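You operate a simulated robot arm through the tools that you are given. There is no shell and no other tool. Be economical: measure what you need, move in short steps, check, and stop when the job is done.

You are at the controls of a simulated two-armed robot. One attempt, no reset.

## Task
Dip the green cake pop in the brown melting pot and stand it back on the grey tray.
Fine: cover the ball; let it drip off over the pot; then turn that pot OFF and shut its lid. Set down upright: what you pick out.

It is judged by the outcome, as a careful person would: the job done as asked, and still so three seconds after it is handed in. It fails if anything else is knocked over, pushed out of place, dropped, spilled or broken. Lids that push on must go on centred and level and be pressed home; caps that screw on are set level and turned clockwise until they are tight.

## Robot
Two 7-joint arms with three-finger grippers on one trunk, on a base that drives. Base frame: it is fixed to the floor where the robot stands at the start and does not move with it; the origin is under the middle of the robot, x ahead of it, y to its left, z up. Readings come in mm, degrees, newtons and seconds.
The left shoulder is at the start at [41, 154, 1011], the right one opposite. With the tool pointing down near the work surface each hand reaches from about 100 to 600 mm from the robot's upright axis, wherever it stands, measured 20 degrees to its own side. Places, roughly: dial of the brown melting pot [600, -600, 1000]; dial of the pink melting pot [600, -400, 1000]; lid of the brown melting pot [800, -600, 1100]; paper on the grey tray [700, -100, 900]. Payload 2.69 kg a hand.
Tool frame (each hand has its own): the origin (TCP) lies between the finger pads and is the grasp point; the fingertips stand 29 mm ahead of it; z points along the fingers, y is the line along which they close. The gripper opens to 120 mm. The gripper's body begins 78 mm behind the TCP.
Orientation is that of the tool frame in the base frame, as a unit quaternion [w, x, y, z]. With the fingers straight down and closing along the base's y, the tool's x points along the base's -x, its y along +y and its z along -z.

## Interface
- The arms move only by the tool apply_moves. It takes "left_steps", "right_steps" or both (then of equal length, played together; a hand with none holds still); each is a list of rows, each a list of 7 numbers: the turn, a rotation vector about the tool's x, y, z in units of 4 degrees (1.0 is 4 degrees), then the shift along the tool's x, y, z in units of 40 mm (1.0 is 40 mm), then the gripper command, from -1 (shut) to 1 (fully open), values between in proportion. In form: [[rx, ry, rz, dx, dy, dz, grip], ...]. A call has 1 to 12 rows; each row shifts and turns the commanded pose from where the row before left it, along the tool's axes as they then stand. A call with a number of a shift or a turn outside -1 to 1 is refused whole. A row lasts 0.2 s, in which the tool goes at most 50 mm and 8.6 degrees; a call with a longer step from one row to the next is refused whole, and so is a gripper value outside its range. A pose out of reach is approached as far as the arm can. The call stops where the force on the tool passes 90 N (or 10 N more than at its start, if that is more) or the arm is blocked; 0.2 s more then pass. Each finger halts on what it meets, pressing with about 40 N; the grip force reading is that of the motor and also rises with nothing between the fingers. The clock runs only during rows and for 0.2 s after the last one: add rows that do not move to give the fingers time. The reply holds the time, the measured pose of the TCP, the force on the tool along the base axes, the opening and the grip force, in the units named above and with some noise, with the torque about the TCP (base axes, N m) and any sound that the robot's microphone picked up.
- Cameras (640 x 400 px; columns grow to the right, rows downward): "scene" is now at [134.9, -59.9, 1184.2]; the picture's right is [-0.63, -0.77, 0.00], its down [-0.26, 0.22, -0.94] and it looks along [0.73, -0.60, -0.34] (base axes); focal length 245 px, centre (320, 200). "left" rides on the left gripper at [63, 0, -104] in its tool frame; the picture's right is [0.00, 1.00, 0.00], its down [-0.83, 0.00, -0.56] and it looks along [-0.56, 0.00, 0.83] (tool axes); focal length 275 px, centre (320, 200). "right" rides on the right gripper at [63, 0, -104] in its tool frame; the picture's right is [0.00, 1.00, 0.00], its down [-0.83, 0.00, -0.56] and it looks along [-0.56, 0.00, 0.83] (tool axes); focal length 275 px, centre (320, 200). There is no depth. A picture from a camera that has moved, and an enlarged one, comes with that camera's place and axes in the base frame and with its lens.
- get_image(camera): a new picture of that camera. It takes no simulated time.
- raise_lower(by): slides the trunk up (or, below 0, down) by that many mm; the arms and the scene camera ride with it, the base frame stays. It gives what a move gives, with no picture.
- drive_base(legs): drives the robot by 1 to 6 legs, each [ahead, left, turn to the left] in mm, mm and degrees, along the robot's own axes; the way and the turn of a leg run together, so that a leg with both is an arc; at most 1500 mm and 180 degrees a leg. The arms and the cameras ride along, it lands a little off, and it stops where it bumps. It gives what a move gives.
- pan_tilt(pan, tilt): turns the head with the scene camera to pan (to the left, within 80 degrees either way) and tilt (down, from -29 to 69), counted from straight ahead of the robot. It gives what a move gives.
- enlarge(camera, box): a new picture of the part [left, top, right, bottom] of that camera's present view, enlarged. It takes no simulated time.
- sign_off(): hands the job in; it is judged then, once.

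Go step by step. Nothing tells you exact positions but the pictures and the camera data: compare them with the known pose of the tool, close in by small moves and look again before you grip or let go. The budget is 120 turns and 108 pictures, counting those below and the enlarged ones. Unless the task says otherwise, let go and move clear before handing in, and close with one line.

The tools are called after "Call:" as a command line: name --argument value ..., lists and objects as JSON in quotes. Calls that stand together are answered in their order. apply_moves: Moves the arms, as the interface text tells. Its arguments: {"type":"object","properties":{"left_steps":{"type":"array"},"right_steps":{"type":"array"}},"required":[]} The other tools are called the same way: raise_lower (by) slides the trunk up or down; drive_base (legs) drives the base; pan_tilt (pan, tilt) turns the head that bears the scene camera; get_image (camera) takes a picture; enlarge (camera, box) takes an enlarged picture of a part of a camera's view; sign_off () hands the job in.

At the start:

```text
t: 0.0
left_position: [341.7, -32.9, 999.1]
left_ee_rot: [0.0, 0.001, 1.0, 0.0]
left_force: [0.5, -0.9, 0.2]
left_torque: [0.0, 0.0, -0.02]
left_grip_width: 120.1
left_gripper_force: 0.1
right_position: [258.5, -390.8, 1000.8]
right_ee_rot: [0.0, 0.0, 1.0, 0.001]
right_force: [0.0, -0.4, -0.7]
right_torque: [-0.01, 0.02, 0.01]
right_grip_width: 120.0
right_gripper_force: 0.1
trunk travel left (down, up): [-378.0, 59.0]
robot x, y, heading: [-0.6, -1.7, 0.3]
head pan, tilt: [-39.4, 19.9]
```

scene: 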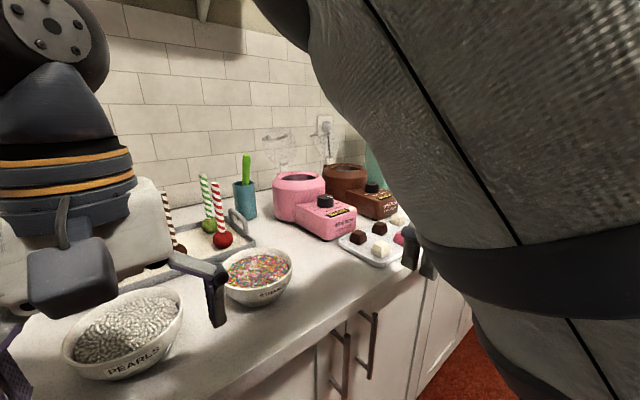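
right: 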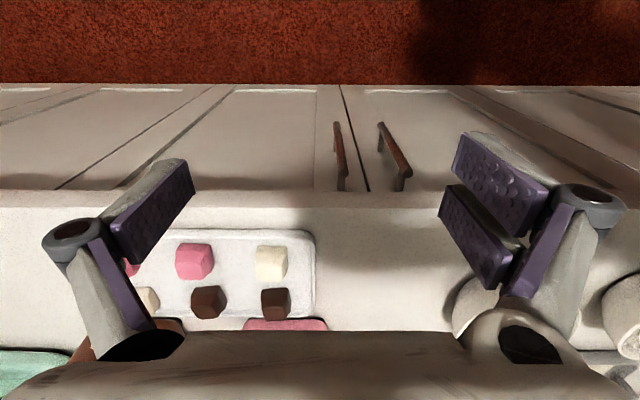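
left: 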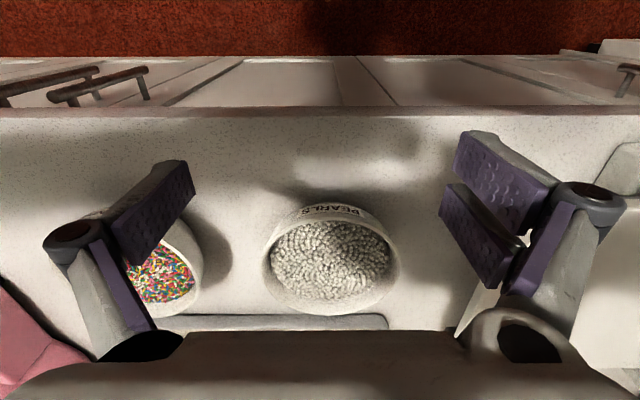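

I see a counter with a tray of cake pops, two melting pots (pink, brown), bowls and candy. I'll look closer at the tray and the pots.

Call:
enlarge --camera "scene" --box '[140, 120, 300, 280]'

Call:
enlarge --camera "scene" --box '[250, 110, 430, 270]'

```text
2.50 times, centred on (220, 200) of scene
camera zoom: at [134.9, -59.9, 1184.2], right [-0.63, -0.77, 0.0], down [-0.26, 0.22, -0.94], along [0.73, -0.6, -0.34], focal length 613 px, centre (570, 200)
```

zoom: 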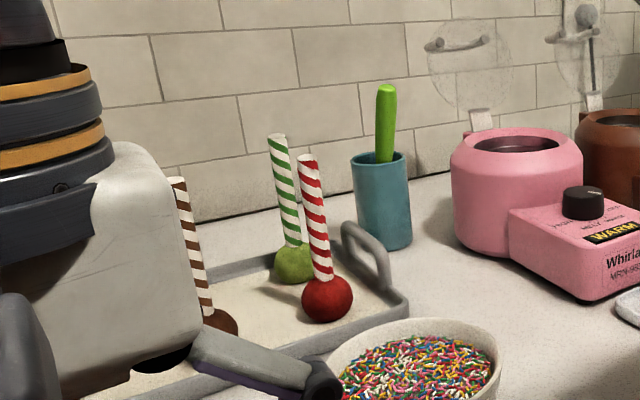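

```text
2.50 times, centred on (340, 190) of scene
camera zoom: at [134.9, -59.9, 1184.2], right [-0.63, -0.77, 0.0], down [-0.26, 0.22, -0.94], along [0.73, -0.6, -0.34], focal length 613 px, centre (270, 225)
```

zoom: 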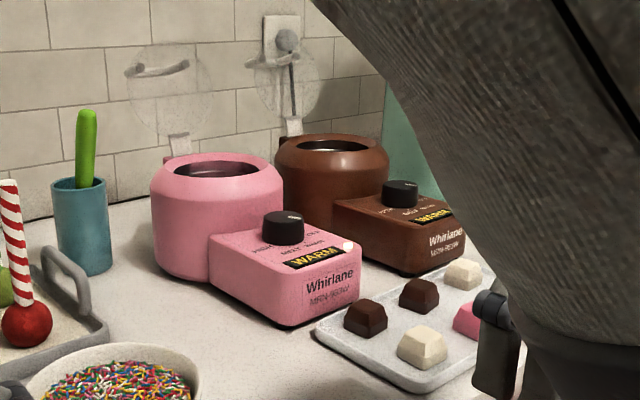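

I'll look at the tray from straighter on, and down at the gap between base and counter.

Call:
pan_tilt --pan 0 --tilt 65

Call:
get_image --camera "scene"

Call:
pan_tilt --pan -10 --tilt 25

Call:
get_image --camera "scene"

```text
t: 1.1
left_position: [342.1, -33.6, 1000.5]
left_ee_rot: [-0.001, 0.0, 1.0, 0.0]
left_force: [-0.9, -0.1, 0.4]
left_torque: [0.02, -0.01, -0.03]
left_grip_width: 119.9
left_gripper_force: 0.1
right_position: [258.6, -391.5, 996.7]
right_ee_rot: [-0.003, 0.0, 1.0, 0.001]
right_force: [0.0, 0.3, -0.6]
right_torque: [-0.01, 0.0, -0.01]
right_grip_width: 119.9
right_gripper_force: 0.0
trunk travel left (down, up): [-378.0, 59.0]
robot x, y, heading: [-1.5, -0.2, 0.0]
head pan, tilt: [0.0, 65.0]
```

```text
102 pictures are left
camera scene: at [140.9, -50.5, 1177.6], right [-0.54, -0.84, 0.0], down [-0.34, 0.22, -0.91], along [0.77, -0.49, -0.4], focal length 245 px, centre (320, 200)
```

scene: 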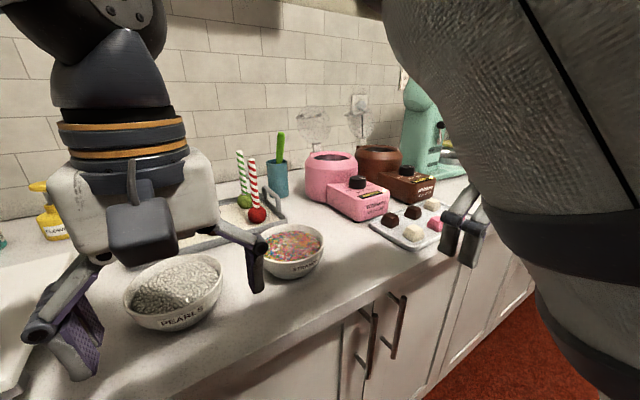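

```text
t: 2.2
left_position: [341.4, -33.9, 1000.5]
left_ee_rot: [-0.001, 0.001, 1.0, 0.0]
left_force: [0.2, 0.1, 0.1]
left_torque: [0.0, 0.02, -0.03]
left_grip_width: 119.9
left_gripper_force: 0.2
right_position: [259.0, -391.3, 999.9]
right_ee_rot: [0.0, -0.001, 1.0, -0.001]
right_force: [-0.6, -0.5, 0.6]
right_torque: [-0.01, 0.0, 0.02]
right_grip_width: 120.2
right_gripper_force: 0.1
trunk travel left (down, up): [-378.0, 59.0]
robot x, y, heading: [-3.5, 1.0, -0.1]
head pan, tilt: [-10.0, 25.0]
```

```text
101 pictures are left
camera scene: at [148.2, -38.5, 1184.5], right [-0.4, -0.91, 0.0], down [-0.31, 0.14, -0.94], along [0.86, -0.38, -0.34], focal length 245 px, centre (320, 200)
```

scene: 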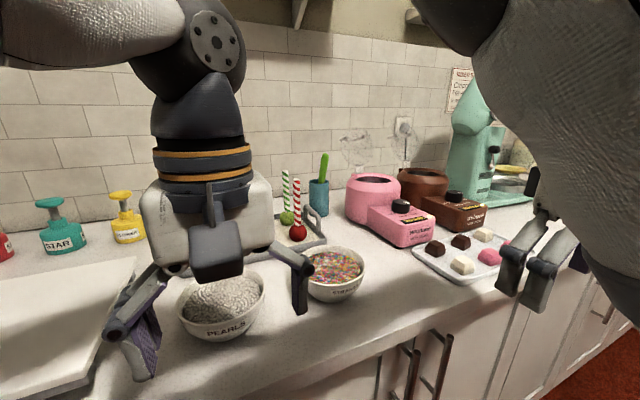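

The head is slow to arrive. I'll raise the trunk a little for height (which also gives it time), then look again.

Call:
raise_lower --by 50

Call:
get_image --camera "scene"

```text
t: 3.1
left_position: [342.7, -33.8, 1049.7]
left_ee_rot: [0.0, 0.0, 1.0, 0.0]
left_force: [-0.4, 0.6, 0.2]
left_torque: [0.01, 0.0, 0.01]
left_grip_width: 120.0
left_gripper_force: 0.0
right_position: [259.4, -390.7, 1049.4]
right_ee_rot: [0.0, -0.001, 1.0, 0.0]
right_force: [-0.5, -1.4, -0.5]
right_torque: [0.03, 0.02, 0.01]
right_grip_width: 119.9
right_gripper_force: 0.0
trunk travel left (down, up): [-428.0, 9.0]
robot x, y, heading: [2.1, 3.8, -0.2]
head pan, tilt: [-10.0, 25.0]
```

```text
100 pictures are left
camera scene: at [107.1, -17.1, 1234.0], right [-0.17, -0.98, 0.0], down [-0.42, 0.07, -0.91], along [0.89, -0.16, -0.42], focal length 245 px, centre (320, 200)
```

scene: 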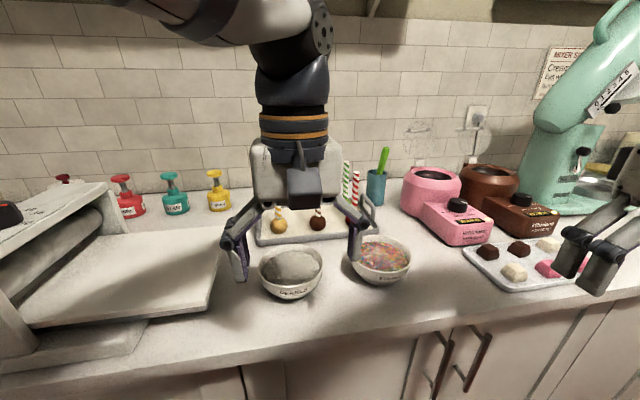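

Now a look straight down in front of the base.

Call:
pan_tilt --pan -10 --tilt 68

Call:
apply_moves --left_steps '[[0, 0, 0, 0, 0, -1, 1], [0, 0, 0, 0, 0, -1, 1], [0, 0, 0, 0.8, 0.5, -0.5, 1], [0, 0, 0, 0.8, 0.5, 0, 1], [0, 0, 0, 0, 0.8, 0, 1], [0, 0, 0, 0, 0.8, 0, 1]]'

Call:
get_image --camera "scene"

```text
t: 4.2
left_position: [342.5, -33.3, 1048.2]
left_ee_rot: [-0.001, -0.001, 1.0, -0.001]
left_force: [0.5, -0.2, 0.3]
left_torque: [0.01, -0.01, 0.01]
left_grip_width: 120.0
left_gripper_force: 0.1
right_position: [259.3, -392.1, 1048.8]
right_ee_rot: [0.0, 0.0, 1.0, 0.0]
right_force: [-0.6, 0.0, 0.0]
right_torque: [-0.02, -0.02, 0.0]
right_grip_width: 120.1
right_gripper_force: 0.1
trunk travel left (down, up): [-428.0, 9.0]
robot x, y, heading: [-1.9, 0.1, -0.1]
head pan, tilt: [-10.0, 68.0]
```

```text
t: 5.6
left_position: [278.0, 72.1, 1146.8]
left_ee_rot: [0.002, -0.001, 1.0, -0.001]
left_force: [27.9, -30.1, -44.4]
left_torque: [3.85, -0.52, 2.89]
left_grip_width: 120.1
left_gripper_force: 0.0
right_position: [258.3, -390.2, 1050.5]
right_ee_rot: [0.0, 0.0, 1.0, 0.0]
right_force: [0.1, 0.3, -0.3]
right_torque: [-0.03, 0.03, 0.03]
right_grip_width: 120.0
right_gripper_force: 0.1
trunk travel left (down, up): [-428.0, 9.0]
robot x, y, heading: [-1.4, 1.5, 0.3]
head pan, tilt: [-10.0, 68.0]
```

```text
99 pictures are left
camera scene: at [87.6, -3.9, 1189.6], right [-0.05, -1.0, 0.0], down [-0.82, 0.04, -0.57], along [0.57, -0.03, -0.82], focal length 245 px, centre (320, 200)
```

scene: 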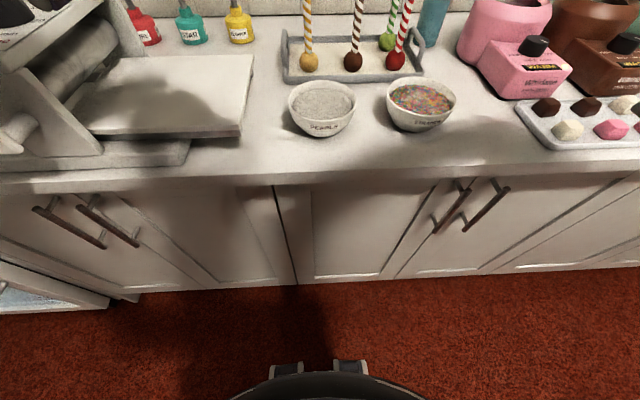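

Clearance ahead of the base is about 200 mm. The left hand reads an odd force, so I'll back it off a little and check.

Call:
apply_moves --left_steps '[[0, 0, 0, -0.5, -0.5, 0.5, 1], [0, 0, 0, 0, 0, 0, 1]]'

Call:
get_image --camera "left"

Call:
pan_tilt --pan -15 --tilt 35

```text
t: 6.2
left_position: [296.9, 50.9, 1130.2]
left_ee_rot: [0.001, 0.001, 1.0, -0.002]
left_force: [0.1, 2.7, -1.9]
left_torque: [-0.3, -0.13, -0.28]
left_grip_width: 120.0
left_gripper_force: 0.1
right_position: [257.5, -390.2, 1050.9]
right_ee_rot: [0.001, -0.001, 1.0, 0.0]
right_force: [0.4, 0.2, 0.5]
right_torque: [-0.02, -0.02, 0.0]
right_grip_width: 120.0
right_gripper_force: 0.0
trunk travel left (down, up): [-428.0, 9.0]
robot x, y, heading: [-1.0, -3.4, 0.2]
head pan, tilt: [-10.0, 68.0]
```

```text
98 pictures are left
camera left: at [232.7, 51.7, 1234.1], right [0.01, 1.0, 0.0], down [0.83, 0.0, 0.56], along [0.56, -0.01, -0.83], focal length 275 px, centre (320, 200)
```

left: 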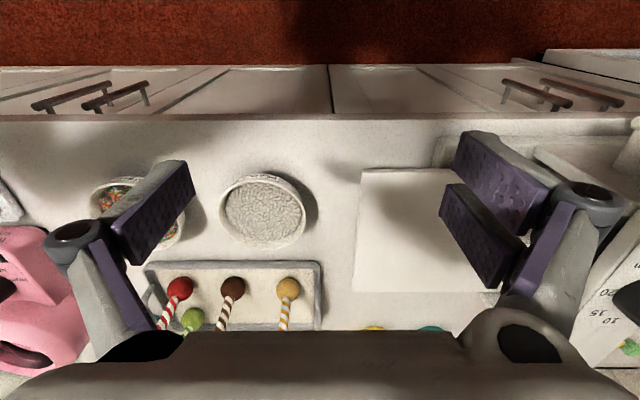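

```text
t: 7.2
left_position: [297.6, 50.5, 1128.4]
left_ee_rot: [0.0, 0.0, 1.0, 0.0]
left_force: [0.7, 0.6, -0.2]
left_torque: [0.02, 0.0, 0.02]
left_grip_width: 119.9
left_gripper_force: 0.0
right_position: [259.0, -390.9, 1049.3]
right_ee_rot: [0.0, 0.0, 1.0, 0.001]
right_force: [0.8, -0.1, 0.6]
right_torque: [0.0, -0.02, 0.01]
right_grip_width: 120.2
right_gripper_force: 0.0
trunk travel left (down, up): [-428.0, 9.0]
robot x, y, heading: [0.1, 1.7, 0.2]
head pan, tilt: [-15.0, 35.0]
```

Green ball triangulates to about (712, -196, 929). I'll drive ahead 130 and right 60 so the right arm can reach it.

Call:
drive_base --legs '[[130, -60, 0]]'

Call:
get_image --camera "scene"

```text
t: 8.5
left_position: [428.6, -8.8, 1128.7]
left_ee_rot: [-0.001, 0.002, 1.0, 0.0]
left_force: [-0.2, 0.6, 0.5]
left_torque: [0.04, 0.02, 0.0]
left_grip_width: 120.2
left_gripper_force: 0.0
right_position: [386.9, -450.2, 1050.1]
right_ee_rot: [0.0, 0.002, 1.0, 0.0]
right_force: [-0.7, -0.8, -1.3]
right_torque: [0.02, -0.01, -0.03]
right_grip_width: 119.9
right_gripper_force: 0.2
trunk travel left (down, up): [-428.0, 9.0]
robot x, y, heading: [129.2, -59.7, -0.4]
head pan, tilt: [-15.0, 35.0]
```

```text
97 pictures are left
camera scene: at [231.3, -78.4, 1216.0], right [-0.22, -0.98, 0.0], down [-0.58, 0.13, -0.8], along [0.78, -0.17, -0.59], focal length 245 px, centre (320, 200)
```

scene: 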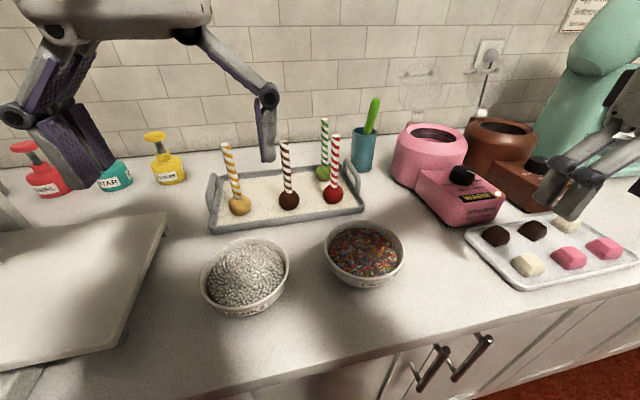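

Call:
enlarge --camera "scene" --box '[260, 100, 420, 220]'

Call:
enlarge --camera "scene" --box '[380, 40, 580, 240]'

Call:
get_image --camera "left"

Call:
get_image --camera "right"

```text
3.33 times, centred on (340, 160) of scene
camera zoom: at [231.3, -78.4, 1216.0], right [-0.22, -0.98, 0.0], down [-0.58, 0.13, -0.8], along [0.78, -0.17, -0.59], focal length 818 px, centre (253, 333)
```

zoom: 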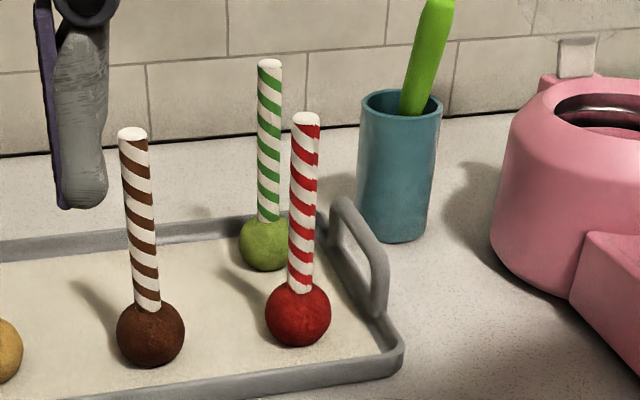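

```text
2.00 times, centred on (480, 140) of scene
camera zoom: at [231.3, -78.4, 1216.0], right [-0.22, -0.98, 0.0], down [-0.58, 0.13, -0.8], along [0.78, -0.17, -0.59], focal length 491 px, centre (0, 320)
```

zoom: 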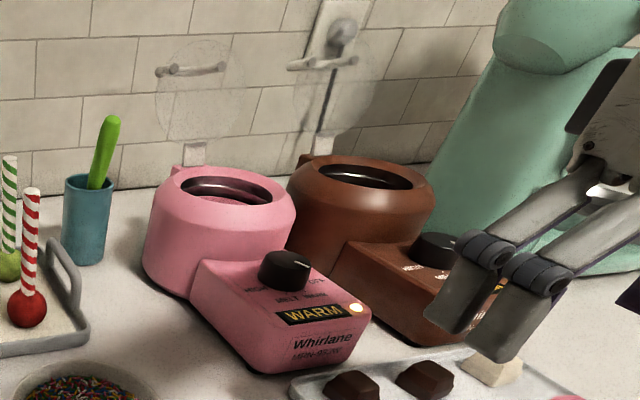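

```text
94 pictures are left
camera left: at [365.0, -9.0, 1231.8], right [0.01, 1.0, 0.0], down [0.83, -0.01, 0.56], along [0.56, -0.01, -0.83], focal length 275 px, centre (320, 200)
```

left: 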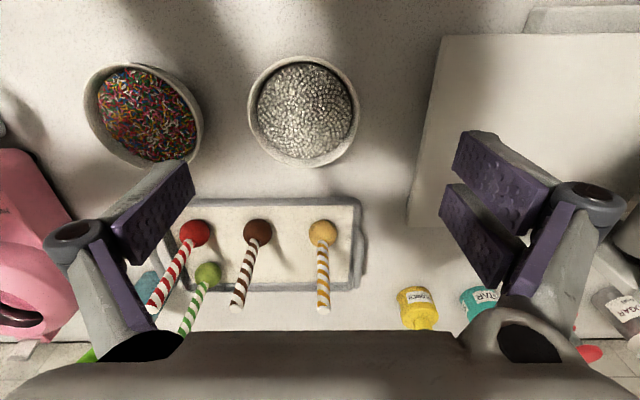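

```text
93 pictures are left
camera right: at [322.4, -450.1, 1153.5], right [0.0, 1.0, 0.0], down [0.83, 0.0, 0.56], along [0.56, 0.0, -0.83], focal length 275 px, centre (320, 200)
```

right: 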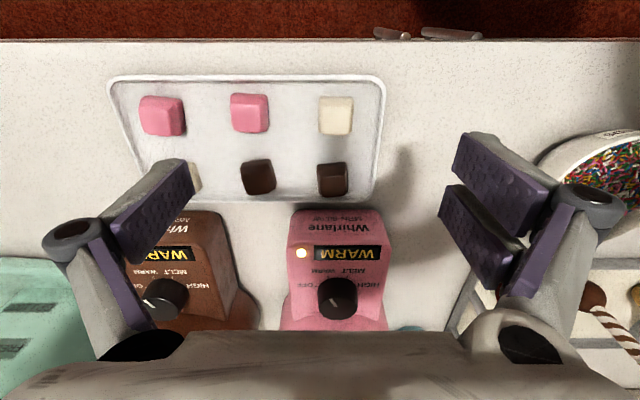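

Geometry: green ball about (721,-198,924), stick vertical with top near z 1047; red pop right in front of it at (630,-196). Brown dial ~(577,-618,970), brown pot opening ~(678,-618,1012). I'll drive 60 mm closer so a vertical grasp is possible.

Call:
drive_base --legs '[[60, 0, 0]]'

Call:
apply_moves --right_steps '[[0, 0, 0, 0, 0, -1, 0], [0, 0, 0, 0, 0, -1, 0], [0, 0, 0, 0, 0, -1, 0], [0, 0, 0, 0, 0, -0.25, 0], [0, 0, 0, -0.5, 0.8, 0, 0], [0, 0, 0, -0.5, 0.8, 0, 0], [0, 0, 0, -0.5, 0.8, 0, 0], [0, 0, 0, -0.5, 0.8, 0, 0], [0, 0, 0, -0.5, 0.8, 0, 0], [0, 0, 0, -0.5, 0.8, 0, 0], [0, 0, 0, -0.5, 0.5, 0, 0], [0, 0, 0, 0, 0, 0, 0]]'

Call:
get_image --camera "right"

Call:
get_image --camera "scene"

```text
t: 9.5
left_position: [489.9, -9.4, 1127.7]
left_ee_rot: [0.001, 0.003, 1.0, 0.0]
left_force: [1.1, -0.4, -0.7]
left_torque: [0.05, 0.03, 0.01]
left_grip_width: 120.2
left_gripper_force: 0.0
right_position: [447.0, -451.5, 1049.2]
right_ee_rot: [0.0, 0.002, 1.0, 0.001]
right_force: [1.5, -0.9, 0.2]
right_torque: [-0.01, 0.03, -0.04]
right_grip_width: 120.1
right_gripper_force: 0.1
trunk travel left (down, up): [-428.0, 9.0]
robot x, y, heading: [189.5, -57.6, -0.4]
head pan, tilt: [-15.0, 35.0]
```

```text
t: 12.1
left_position: [489.2, -9.4, 1127.7]
left_ee_rot: [0.001, 0.003, 1.0, 0.001]
left_force: [-1.1, 0.6, 0.0]
left_torque: [0.01, -0.01, -0.01]
left_grip_width: 120.0
left_gripper_force: 0.1
right_position: [585.5, -239.3, 1179.7]
right_ee_rot: [0.002, 0.002, 1.0, 0.001]
right_force: [-0.4, -0.5, -0.3]
right_torque: [0.05, -0.01, 0.01]
right_grip_width: 60.1
right_gripper_force: 0.1
trunk travel left (down, up): [-428.0, 9.0]
robot x, y, heading: [187.2, -59.8, -0.3]
head pan, tilt: [-15.0, 35.0]
```

```text
92 pictures are left
camera right: at [521.5, -238.7, 1283.0], right [0.0, 1.0, 0.0], down [0.83, 0.0, 0.56], along [0.56, 0.0, -0.83], focal length 275 px, centre (320, 200)
```

right: 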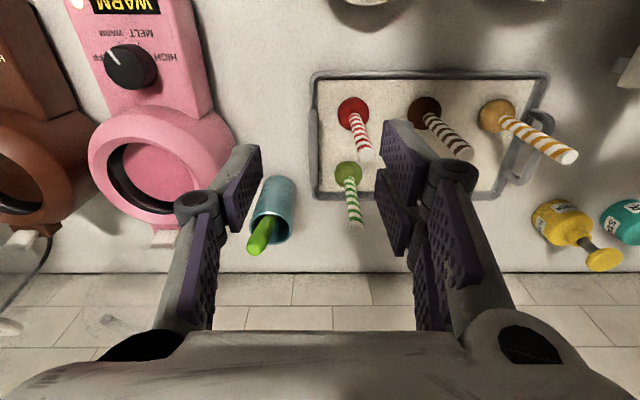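

```text
91 pictures are left
camera scene: at [293.0, -59.9, 1217.4], right [0.0, -1.0, 0.0], down [-0.58, 0.0, -0.81], along [0.81, 0.0, -0.58], focal length 245 px, centre (320, 200)
```

scene: 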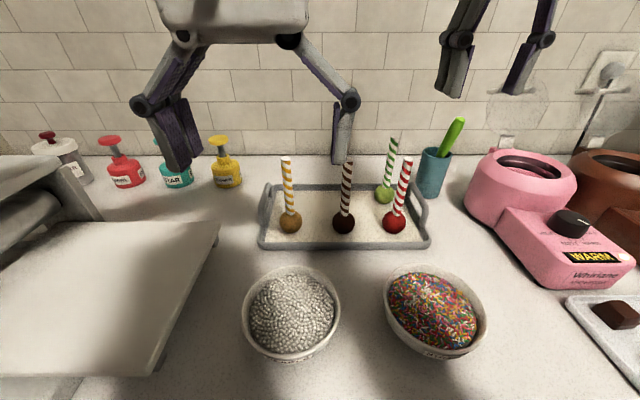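

Right camera puts the green stick top near (711,-200,1047) and the ball near (717,-199,924). I'll move above it.

Call:
apply_moves --right_steps '[[0, 0, 0, -0.8, 0.25, 0, 0], [0, 0, 0, -0.8, 0.25, 0, 0], [0, 0, 0, -0.8, 0.25, 0, 0], [0, 0, 0, -0.75, 0.25, 0, 0], [0, 0, 0, 0, 0, 0.8, 0], [0, 0, 0, 0, 0, 0.6, 0], [0, 0, 0, 0, 0, 0, 0]]'

Call:
get_image --camera "right"

Call:
get_image --camera "scene"

```text
t: 13.7
left_position: [488.3, -9.9, 1129.3]
left_ee_rot: [0.0, 0.003, 1.0, 0.0]
left_force: [-0.4, -0.3, 0.8]
left_torque: [0.02, -0.04, 0.03]
left_grip_width: 120.1
left_gripper_force: 0.1
right_position: [655.4, -206.1, 1106.3]
right_ee_rot: [0.001, 0.003, 1.0, 0.002]
right_force: [-0.6, 0.0, -0.5]
right_torque: [-0.02, -0.01, 0.0]
right_grip_width: 60.3
right_gripper_force: 0.0
right hand out of reach, approached as far as the arm can: row 2, 3, 4
trunk travel left (down, up): [-428.0, 9.0]
robot x, y, heading: [190.8, -56.2, -0.4]
head pan, tilt: [-15.0, 35.0]
```

```text
90 pictures are left
camera right: at [591.1, -206.0, 1209.2], right [0.0, 1.0, 0.0], down [0.83, 0.0, 0.56], along [0.56, 0.0, -0.83], focal length 275 px, centre (320, 200)
```

right: 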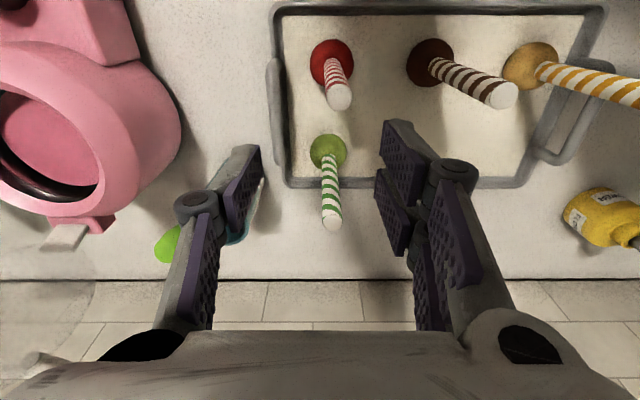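

```text
89 pictures are left
camera scene: at [290.4, -82.6, 1218.3], right [-0.26, -0.96, 0.0], down [-0.55, 0.15, -0.82], along [0.79, -0.22, -0.57], focal length 245 px, centre (320, 200)
```

scene: 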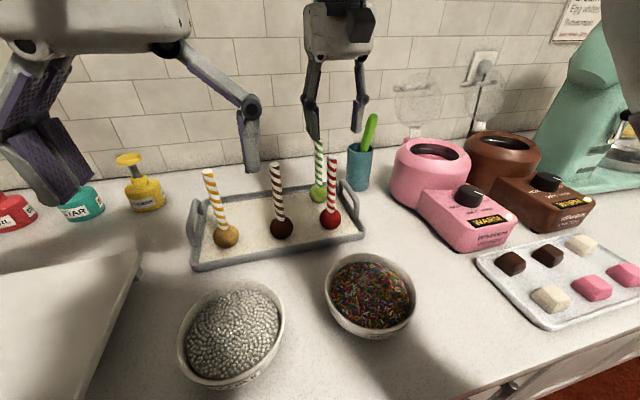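

Vertical reach ended at x=655. Driving another 45 mm keeps the torso clear of the counter edge, and the fingertips (z 1077) stay above the sticks.

Call:
drive_base --legs '[[45, 0, 0]]'

Call:
get_image --camera "right"

```text
t: 14.8
left_position: [504.8, -10.3, 1127.9]
left_ee_rot: [0.0, 0.002, 1.0, 0.0]
left_force: [0.3, -0.5, 1.0]
left_torque: [-0.03, -0.01, -0.04]
left_grip_width: 120.2
left_gripper_force: 0.0
right_position: [671.1, -206.6, 1106.2]
right_ee_rot: [0.001, 0.003, 1.0, 0.001]
right_force: [-0.5, -0.6, -0.5]
right_torque: [0.0, 0.0, -0.03]
right_grip_width: 60.1
right_gripper_force: 0.0
trunk travel left (down, up): [-428.0, 9.0]
robot x, y, heading: [208.6, -58.4, -0.2]
head pan, tilt: [-15.0, 35.0]
stopped in leg 1: the robot was blocked; the commanded pose is now the measured one
```

```text
88 pictures are left
camera right: at [606.9, -206.3, 1209.5], right [0.0, 1.0, 0.0], down [0.83, 0.0, 0.56], along [0.56, 0.0, -0.83], focal length 275 px, centre (320, 200)
```

right: 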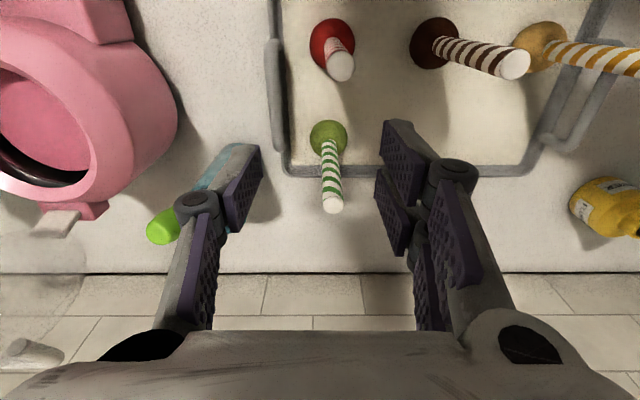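

Blocked at the counter; robot now at x=208. Green stick is vertical at (719,-198). I'll align y, lower between the sticks to z~1025 where reach is better, then check.

Call:
apply_moves --right_steps '[[0, 0, 0, 0, 0.2, 0, 0], [0, 0, 0, 0, 0, 0.7, 0], [0, 0, 0, 0, 0, 0.7, 0], [0, 0, 0, 0, 0, 0.6, 0], [0, 0, 0, 0, 0, 0, 0]]'

Call:
get_image --camera "right"

Call:
get_image --camera "scene"

```text
t: 16.0
left_position: [505.3, -9.6, 1129.0]
left_ee_rot: [0.0, 0.003, 1.0, 0.0]
left_force: [0.0, 0.3, -0.2]
left_torque: [0.02, 0.02, -0.03]
left_grip_width: 119.8
left_gripper_force: 0.0
right_position: [670.4, -199.5, 1025.1]
right_ee_rot: [-0.001, 0.004, 1.0, 0.0]
right_force: [0.5, 0.5, 0.0]
right_torque: [-0.01, -0.04, -0.02]
right_grip_width: 59.9
right_gripper_force: 0.1
trunk travel left (down, up): [-428.0, 9.0]
robot x, y, heading: [206.8, -59.9, -0.3]
head pan, tilt: [-15.0, 35.0]
```

```text
87 pictures are left
camera right: at [606.2, -198.5, 1128.3], right [0.0, 1.0, 0.0], down [0.83, 0.0, 0.56], along [0.56, 0.0, -0.83], focal length 275 px, centre (320, 200)
```

right: 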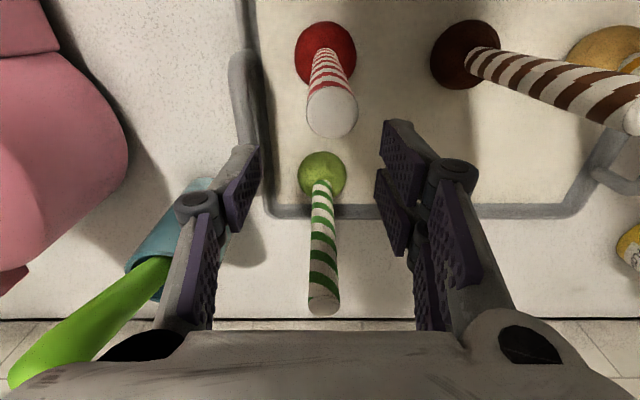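

```text
86 pictures are left
camera scene: at [306.7, -82.8, 1218.3], right [-0.26, -0.96, 0.0], down [-0.55, 0.15, -0.82], along [0.79, -0.22, -0.57], focal length 245 px, centre (320, 200)
```

scene: 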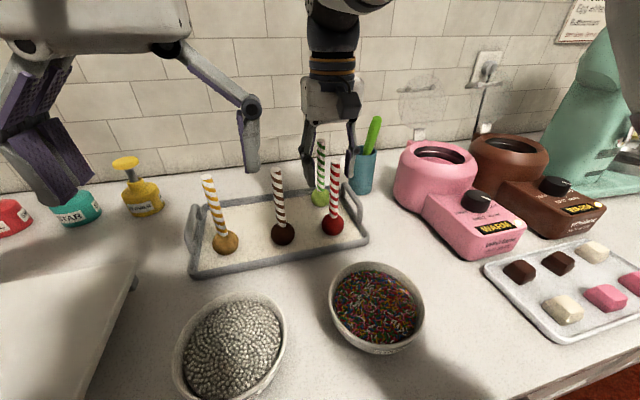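

Stick at (720,-197); hand straddles that line. I'll narrow the opening slightly to keep away from the spatula and move forward 48 mm.

Call:
apply_moves --right_steps '[[0, 0, 0, 0, 0.05, 0, -0.3], [0, 0, 0, -0.4, 0, 0, -0.3], [0, 0, 0, -0.4, 0, 0, -0.3], [0, 0, 0, -0.4, 0, 0, -0.3], [0, 0, 0, 0, 0, 0, -0.3]]'

Call:
get_image --camera "right"

Call:
enlarge --camera "scene" --box '[270, 80, 430, 250]'

```text
t: 17.2
left_position: [505.3, -10.2, 1127.8]
left_ee_rot: [0.001, 0.002, 1.0, 0.001]
left_force: [1.1, -0.9, 0.6]
left_torque: [-0.04, -0.02, 0.01]
left_grip_width: 120.0
left_gripper_force: 0.1
right_position: [720.8, -196.0, 1024.8]
right_ee_rot: [0.0, 0.003, 1.0, 0.001]
right_force: [-0.2, -0.1, 0.5]
right_torque: [-0.02, 0.02, 0.02]
right_grip_width: 42.0
right_gripper_force: 0.1
trunk travel left (down, up): [-428.0, 9.0]
robot x, y, heading: [207.9, -56.7, -0.3]
head pan, tilt: [-15.0, 35.0]
```

```text
85 pictures are left
camera right: at [655.8, -195.2, 1129.2], right [0.0, 1.0, 0.0], down [0.83, 0.0, 0.56], along [0.56, 0.0, -0.83], focal length 275 px, centre (320, 200)
```

right: 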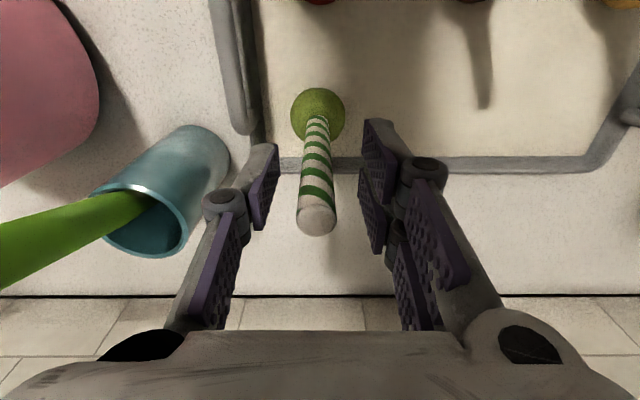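

```text
2.35 times, centred on (350, 165) of scene
camera zoom: at [306.5, -82.8, 1218.4], right [-0.26, -0.96, 0.0], down [-0.55, 0.15, -0.82], along [0.79, -0.22, -0.57], focal length 577 px, centre (249, 282)
```

zoom: 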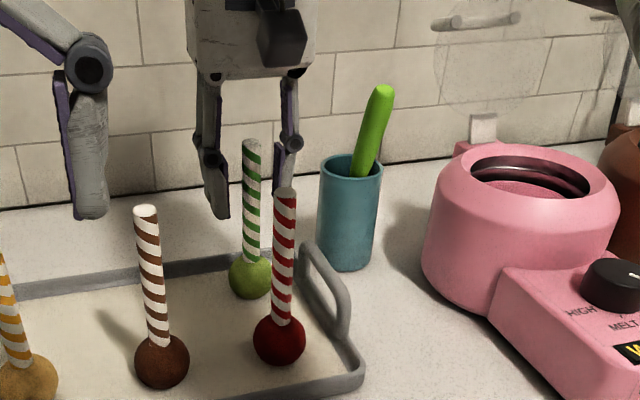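

Stick is centred between the fingers at the TCP; closing.

Call:
apply_moves --right_steps '[[0, 0, 0, 0.04, 0, 0, -0.6], [0, 0, 0, 0, 0, 0, -1], [0, 0, 0, 0, 0, 0, -1], [0, 0, 0, 0, 0, 0, -1]]'

Call:
get_image --camera "right"

```text
t: 18.2
left_position: [504.6, -9.5, 1128.5]
left_ee_rot: [0.0, 0.002, 1.0, 0.001]
left_force: [-0.8, -0.2, -0.2]
left_torque: [0.03, 0.03, 0.02]
left_grip_width: 120.0
left_gripper_force: 0.0
right_position: [718.8, -196.5, 1025.4]
right_ee_rot: [0.001, 0.003, 1.0, 0.001]
right_force: [0.2, -0.1, -0.7]
right_torque: [-0.01, 0.02, 0.04]
right_grip_width: 12.6
right_gripper_force: 39.3
trunk travel left (down, up): [-428.0, 9.0]
robot x, y, heading: [206.5, -58.0, -0.3]
head pan, tilt: [-15.0, 35.0]
```

```text
83 pictures are left
camera right: at [654.1, -195.7, 1129.2], right [0.0, 1.0, 0.0], down [0.83, 0.0, 0.56], along [0.56, 0.0, -0.83], focal length 275 px, centre (320, 200)
```

right: 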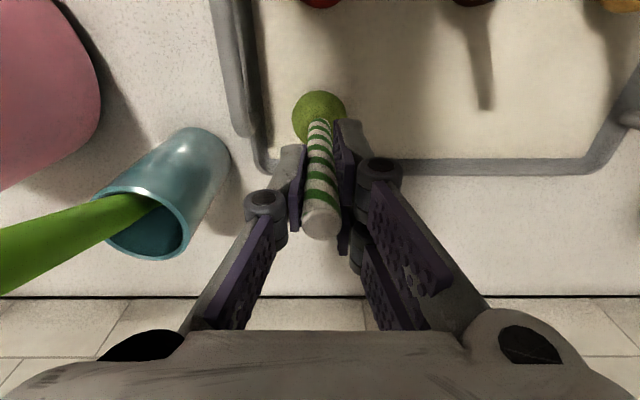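

Held (12.6 mm, 39 N). I'll lift along the reach envelope: up 80 and slightly back, keeping the ball clear of the red stick, then check.

Call:
apply_moves --right_steps '[[0, 0, 0, 0, 0, -0.4, -1], [0, 0, 0, 0.1, 0, -0.5, -1], [0, 0, 0, 0.15, 0, -0.6, -1], [0, 0, 0, 0.15, 0, -0.6, -1], [0, 0, 0, 0, 0, 0, -1]]'

Call:
get_image --camera "right"

Call:
enlarge --camera "scene" --box '[250, 60, 450, 260]'

```text
t: 19.4
left_position: [505.7, -9.7, 1127.0]
left_ee_rot: [0.001, 0.003, 1.0, 0.0]
left_force: [-0.4, -0.9, 0.3]
left_torque: [0.0, -0.01, 0.03]
left_grip_width: 120.1
left_gripper_force: 0.0
right_position: [702.4, -197.4, 1109.2]
right_ee_rot: [0.0, 0.003, 1.0, 0.001]
right_force: [0.2, -0.8, 0.2]
right_torque: [0.0, 0.0, -0.03]
right_grip_width: 12.8
right_gripper_force: 39.7
trunk travel left (down, up): [-428.0, 9.0]
robot x, y, heading: [210.3, -58.5, -0.2]
head pan, tilt: [-15.0, 35.0]
```

```text
82 pictures are left
camera right: at [638.6, -196.2, 1212.9], right [0.0, 1.0, 0.0], down [0.83, 0.0, 0.56], along [0.56, 0.0, -0.83], focal length 275 px, centre (320, 200)
```

right: 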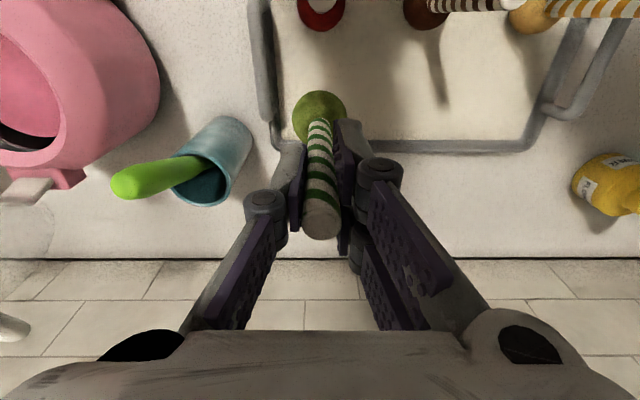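

```text
2.00 times, centred on (350, 160) of scene
camera zoom: at [307.1, -82.8, 1218.2], right [-0.26, -0.96, 0.0], down [-0.55, 0.15, -0.82], along [0.79, -0.22, -0.57], focal length 491 px, centre (260, 280)
```

zoom: 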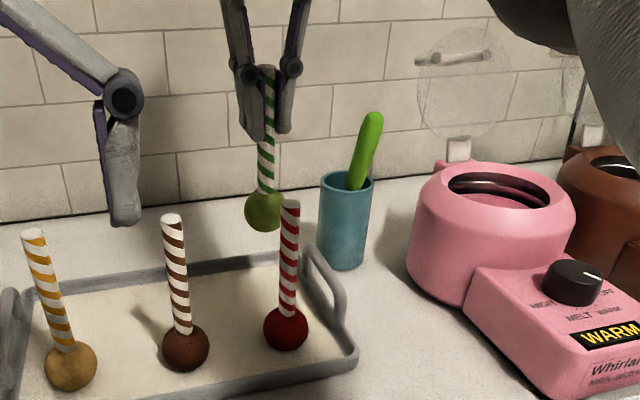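

Lifted nicely. Continue up and back to z~1195 so the ball clears all the sticks.

Call:
apply_moves --right_steps '[[0, 0, 0, 0.2, 0, -0.5, -1], [0, 0, 0, 0.25, 0, -0.6, -1], [0, 0, 0, 0.25, 0, -0.6, -1], [0, 0, 0, 0.25, 0, -0.6, -1], [0, 0, 0, 0, 0, 0, -1]]'

Call:
enlarge --camera "scene" --box '[250, 60, 450, 260]'

```text
t: 20.6
left_position: [506.2, -10.2, 1127.2]
left_ee_rot: [0.0, 0.003, 1.0, 0.0]
left_force: [0.0, -0.3, 0.5]
left_torque: [0.02, -0.01, -0.01]
left_grip_width: 120.0
left_gripper_force: 0.1
right_position: [650.8, -198.3, 1188.7]
right_ee_rot: [0.001, 0.003, 1.0, 0.001]
right_force: [-0.3, -0.1, -0.9]
right_torque: [-0.02, 0.01, 0.01]
right_grip_width: 12.7
right_gripper_force: 39.8
right hand out of reach, approached as far as the arm can: row 2, 3, 4
trunk travel left (down, up): [-428.0, 9.0]
robot x, y, heading: [207.6, -60.2, -0.4]
head pan, tilt: [-15.0, 35.0]
```

```text
2.00 times, centred on (350, 160) of scene
camera zoom: at [306.8, -82.9, 1218.3], right [-0.26, -0.96, 0.0], down [-0.55, 0.15, -0.82], along [0.79, -0.22, -0.57], focal length 491 px, centre (260, 280)
```

zoom: 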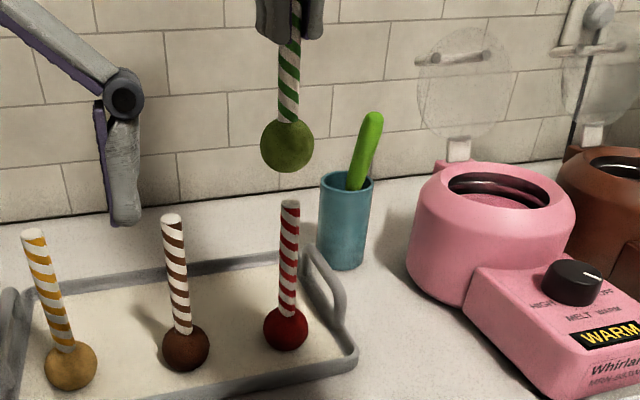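

Ball clears everything. Retract the hand to x~560, then back the base 30 and shift right toward the brown pot.

Call:
apply_moves --right_steps '[[0, 0, 0, 0.5, 0, -0.2, -1], [0, 0, 0, 0.6, 0, 0, -1], [0, 0, 0, 0.6, 0, 0, -1], [0, 0, 0, 0.5, 0, 0, -1], [0, 0, 0, 0, 0, 0, -1]]'

Call:
drive_base --legs '[[-30, 0, 0], [0, -200, 0]]'

Call:
get_image --camera "scene"

Call:
get_image --camera "right"

```text
t: 21.8
left_position: [505.2, -10.4, 1127.8]
left_ee_rot: [-0.001, 0.002, 1.0, -0.001]
left_force: [0.3, -0.3, 1.2]
left_torque: [-0.02, 0.0, 0.03]
left_grip_width: 119.8
left_gripper_force: 0.2
right_position: [563.2, -197.4, 1197.8]
right_ee_rot: [0.0, 0.004, 1.0, 0.001]
right_force: [-0.4, 0.8, 0.3]
right_torque: [0.0, -0.01, 0.0]
right_grip_width: 12.7
right_gripper_force: 39.6
trunk travel left (down, up): [-428.0, 9.0]
robot x, y, heading: [207.1, -60.2, -0.3]
head pan, tilt: [-15.0, 35.0]
```

```text
t: 24.4
left_position: [473.7, -210.7, 1127.9]
left_ee_rot: [0.0, 0.002, 1.0, 0.0]
left_force: [-0.2, 0.2, 0.1]
left_torque: [0.02, 0.03, -0.03]
left_grip_width: 120.4
left_gripper_force: 0.0
right_position: [532.1, -395.5, 1198.0]
right_ee_rot: [0.001, 0.003, 1.0, 0.001]
right_force: [-0.6, 0.8, -0.4]
right_torque: [0.04, -0.01, 0.03]
right_grip_width: 12.3
right_gripper_force: 39.4
trunk travel left (down, up): [-428.0, 9.0]
robot x, y, heading: [173.7, -260.2, -0.5]
head pan, tilt: [-15.0, 35.0]
```

```text
79 pictures are left
camera scene: at [276.1, -284.0, 1218.2], right [-0.26, -0.96, 0.0], down [-0.55, 0.15, -0.82], along [0.79, -0.22, -0.57], focal length 245 px, centre (320, 200)
```

scene: 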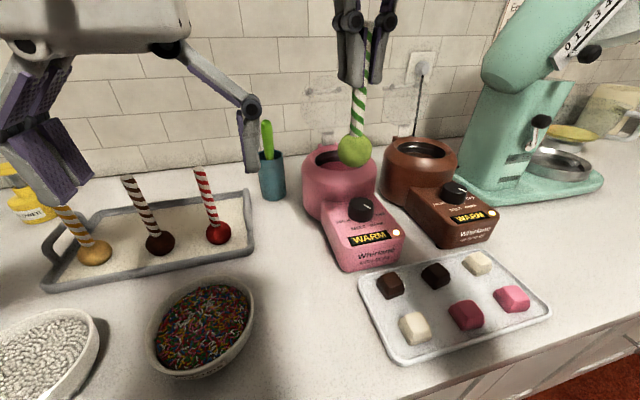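

```text
78 pictures are left
camera right: at [468.6, -397.3, 1301.9], right [0.0, 1.0, 0.0], down [0.83, 0.0, 0.56], along [0.56, 0.0, -0.83], focal length 275 px, centre (320, 200)
```

right: 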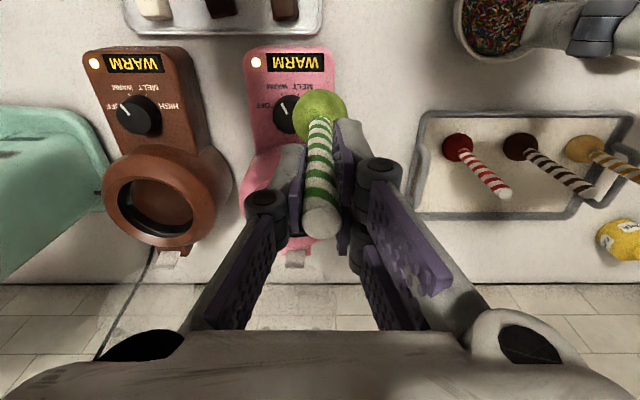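

Drive right another 190 so the hand is over the brown pot's line, then re-measure.

Call:
drive_base --legs '[[0, -190, 0]]'

Call:
get_image --camera "scene"

Call:
get_image --camera "right"

```text
t: 26.4
left_position: [473.1, -399.7, 1128.1]
left_ee_rot: [0.0, 0.002, 1.0, 0.0]
left_force: [-0.2, -0.4, 0.2]
left_torque: [0.01, 0.04, 0.02]
left_grip_width: 120.0
left_gripper_force: 0.2
right_position: [531.6, -587.1, 1198.1]
right_ee_rot: [0.0, 0.002, 1.0, 0.0]
right_force: [-0.1, 0.0, -0.7]
right_torque: [-0.01, 0.0, -0.04]
right_grip_width: 12.2
right_gripper_force: 38.7
trunk travel left (down, up): [-428.0, 9.0]
robot x, y, heading: [173.4, -452.2, -0.3]
head pan, tilt: [-15.0, 35.0]
```

```text
77 pictures are left
camera scene: at [275.3, -473.2, 1218.2], right [-0.26, -0.96, 0.0], down [-0.55, 0.15, -0.82], along [0.79, -0.22, -0.57], focal length 245 px, centre (320, 200)
```

scene: 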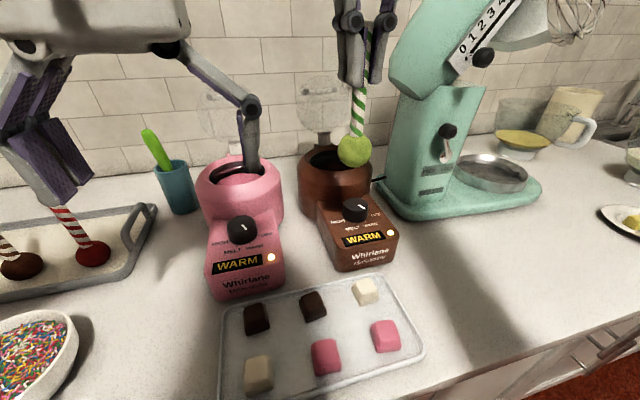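

```text
76 pictures are left
camera right: at [467.8, -586.4, 1301.9], right [0.0, 1.0, 0.0], down [0.83, 0.0, 0.56], along [0.56, 0.0, -0.83], focal length 275 px, centre (320, 200)
```

right: 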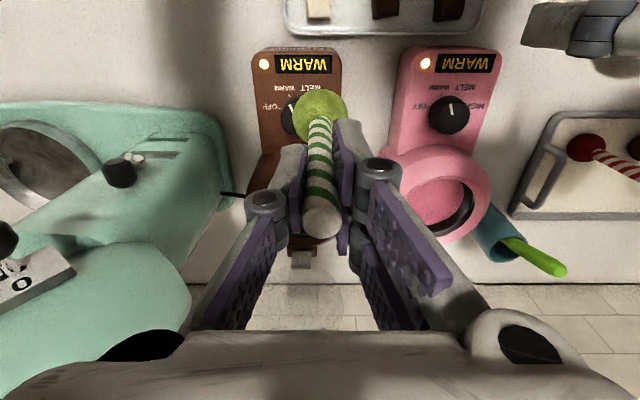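

Pot centre is on y≈-613, x≈678. I'll drive forward 28 and raise the trunk the last 8 mm for reach, then move the hand toward the pot staying high.

Call:
drive_base --legs '[[28, 0, 0]]'

Call:
raise_lower --by 8

Call:
apply_moves --right_steps '[[0, 0, 0, -0.5, -0.3, 0, -1], [0, 0, 0, -0.5, -0.35, 0, -1], [0, 0, 0, -0.5, 0, 0, -1], [0, 0, 0, -0.5, 0, 0.2, -1], [0, 0, 0, 0, 0, 0, -1]]'

Call:
get_image --camera "scene"

Call:
get_image --camera "right"

Call:
get_image --camera "left"

```text
t: 27.3
left_position: [502.5, -399.7, 1128.1]
left_ee_rot: [0.0, 0.002, 1.0, 0.0]
left_force: [0.5, -0.2, -0.5]
left_torque: [-0.01, 0.04, 0.0]
left_grip_width: 119.9
left_gripper_force: 0.1
right_position: [559.5, -586.0, 1198.0]
right_ee_rot: [0.0, 0.002, 1.0, 0.001]
right_force: [-0.2, 0.4, 0.2]
right_torque: [0.0, 0.07, -0.01]
right_grip_width: 12.2
right_gripper_force: 38.6
trunk travel left (down, up): [-428.0, 9.0]
robot x, y, heading: [205.2, -447.2, -0.3]
head pan, tilt: [-15.0, 35.0]
```

```text
t: 27.8
left_position: [501.8, -399.5, 1135.0]
left_ee_rot: [0.001, 0.002, 1.0, 0.0]
left_force: [0.4, -0.2, -0.7]
left_torque: [0.0, 0.04, 0.03]
left_grip_width: 119.9
left_gripper_force: 0.0
right_position: [559.5, -587.0, 1206.7]
right_ee_rot: [0.001, 0.002, 1.0, 0.0]
right_force: [0.8, -0.2, -1.0]
right_torque: [-0.02, 0.05, 0.03]
right_grip_width: 12.0
right_gripper_force: 39.1
trunk travel left (down, up): [-436.0, 1.0]
robot x, y, heading: [202.0, -445.2, -0.1]
head pan, tilt: [-15.0, 35.0]
```

```text
t: 29.0
left_position: [500.8, -399.9, 1136.7]
left_ee_rot: [0.001, 0.001, 1.0, 0.0]
left_force: [-0.3, 0.2, -0.7]
left_torque: [0.0, 0.03, 0.01]
left_grip_width: 120.0
left_gripper_force: 0.1
right_position: [638.0, -612.1, 1198.2]
right_ee_rot: [0.0, 0.002, 1.0, 0.0]
right_force: [0.9, -0.1, -0.6]
right_torque: [0.03, -0.01, 0.02]
right_grip_width: 11.9
right_gripper_force: 38.5
trunk travel left (down, up): [-436.0, 1.0]
robot x, y, heading: [203.7, -450.3, -0.0]
head pan, tilt: [-15.0, 35.0]
```

```text
75 pictures are left
camera scene: at [291.8, -472.9, 1225.8], right [-0.26, -0.96, 0.0], down [-0.55, 0.15, -0.82], along [0.79, -0.22, -0.57], focal length 245 px, centre (320, 200)
```

scene: 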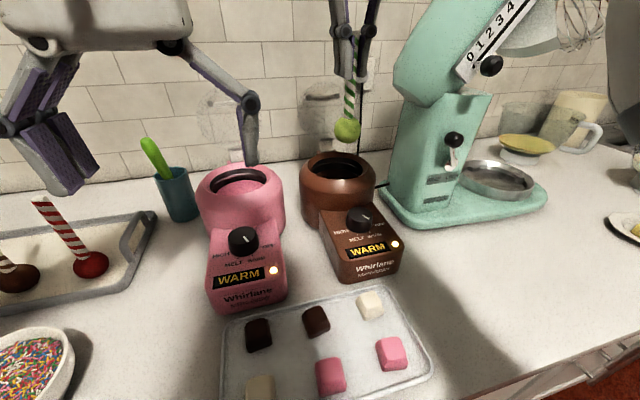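

```text
74 pictures are left
camera right: at [575.1, -611.2, 1302.2], right [0.0, 1.0, 0.0], down [0.83, 0.0, 0.56], along [0.56, 0.0, -0.83], focal length 275 px, centre (320, 200)
```

right: 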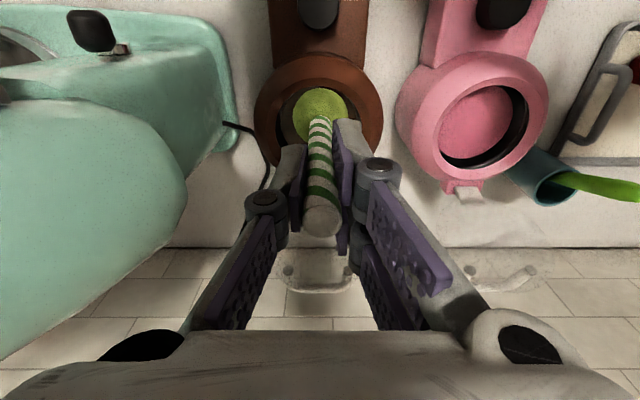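

```text
73 pictures are left
camera left: at [436.5, -398.8, 1240.2], right [0.01, 1.0, 0.0], down [0.83, -0.01, 0.56], along [0.56, -0.01, -0.83], focal length 275 px, centre (320, 200)
```

left: 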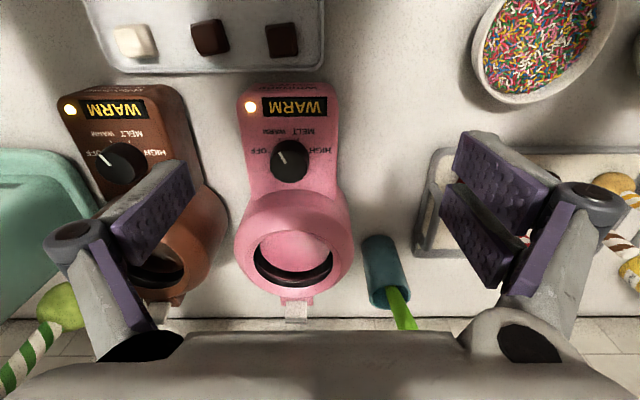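

Pot openings measure about 100 mm across, brown centre ≈(681,-612), rim z≈997; ball centre is 101 mm below the TCP. I'll come over the centre with the ball just above the rim.

Call:
apply_moves --right_steps '[[0, 0, 0, -0.2, 0, 0.5, -1], [0, 0, 0, -0.3, 0, 0.5, -1], [0, 0, 0, -0.3, 0, 0.3, -1], [0, 0, 0, -0.28, 0, 0, -1], [0, 0, 0, 0, 0, 0, -1]]'

Call:
get_image --camera "right"

Call:
enlarge --camera "scene" --box '[260, 60, 440, 260]'

```text
t: 30.2
left_position: [502.1, -398.8, 1135.6]
left_ee_rot: [0.0, 0.002, 1.0, 0.0]
left_force: [-0.9, 0.3, 1.0]
left_torque: [0.01, -0.03, 0.03]
left_grip_width: 120.1
left_gripper_force: 0.0
right_position: [680.8, -613.9, 1147.1]
right_ee_rot: [0.001, 0.002, 1.0, 0.001]
right_force: [0.3, 0.9, -0.5]
right_torque: [-0.01, -0.02, 0.02]
right_grip_width: 12.0
right_gripper_force: 38.5
trunk travel left (down, up): [-436.0, 1.0]
robot x, y, heading: [201.2, -443.5, -0.6]
head pan, tilt: [-15.0, 35.0]
```

```text
72 pictures are left
camera right: at [617.6, -613.1, 1250.3], right [0.0, 1.0, 0.0], down [0.83, 0.0, 0.56], along [0.56, 0.0, -0.83], focal length 275 px, centre (320, 200)
```

right: 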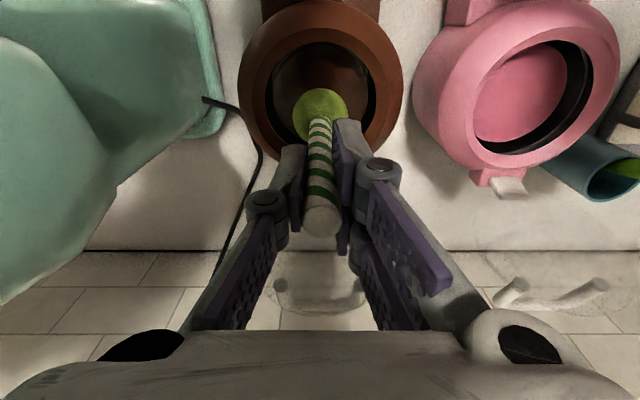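

```text
2.00 times, centred on (350, 160) of scene
camera zoom: at [291.9, -473.0, 1225.8], right [-0.26, -0.96, 0.0], down [-0.55, 0.15, -0.82], along [0.79, -0.22, -0.57], focal length 491 px, centre (260, 280)
```

zoom: 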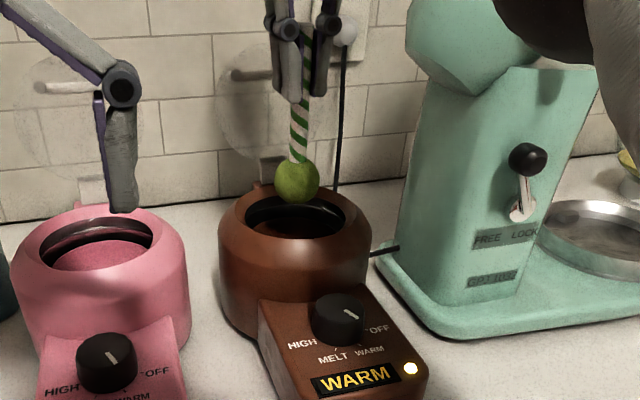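

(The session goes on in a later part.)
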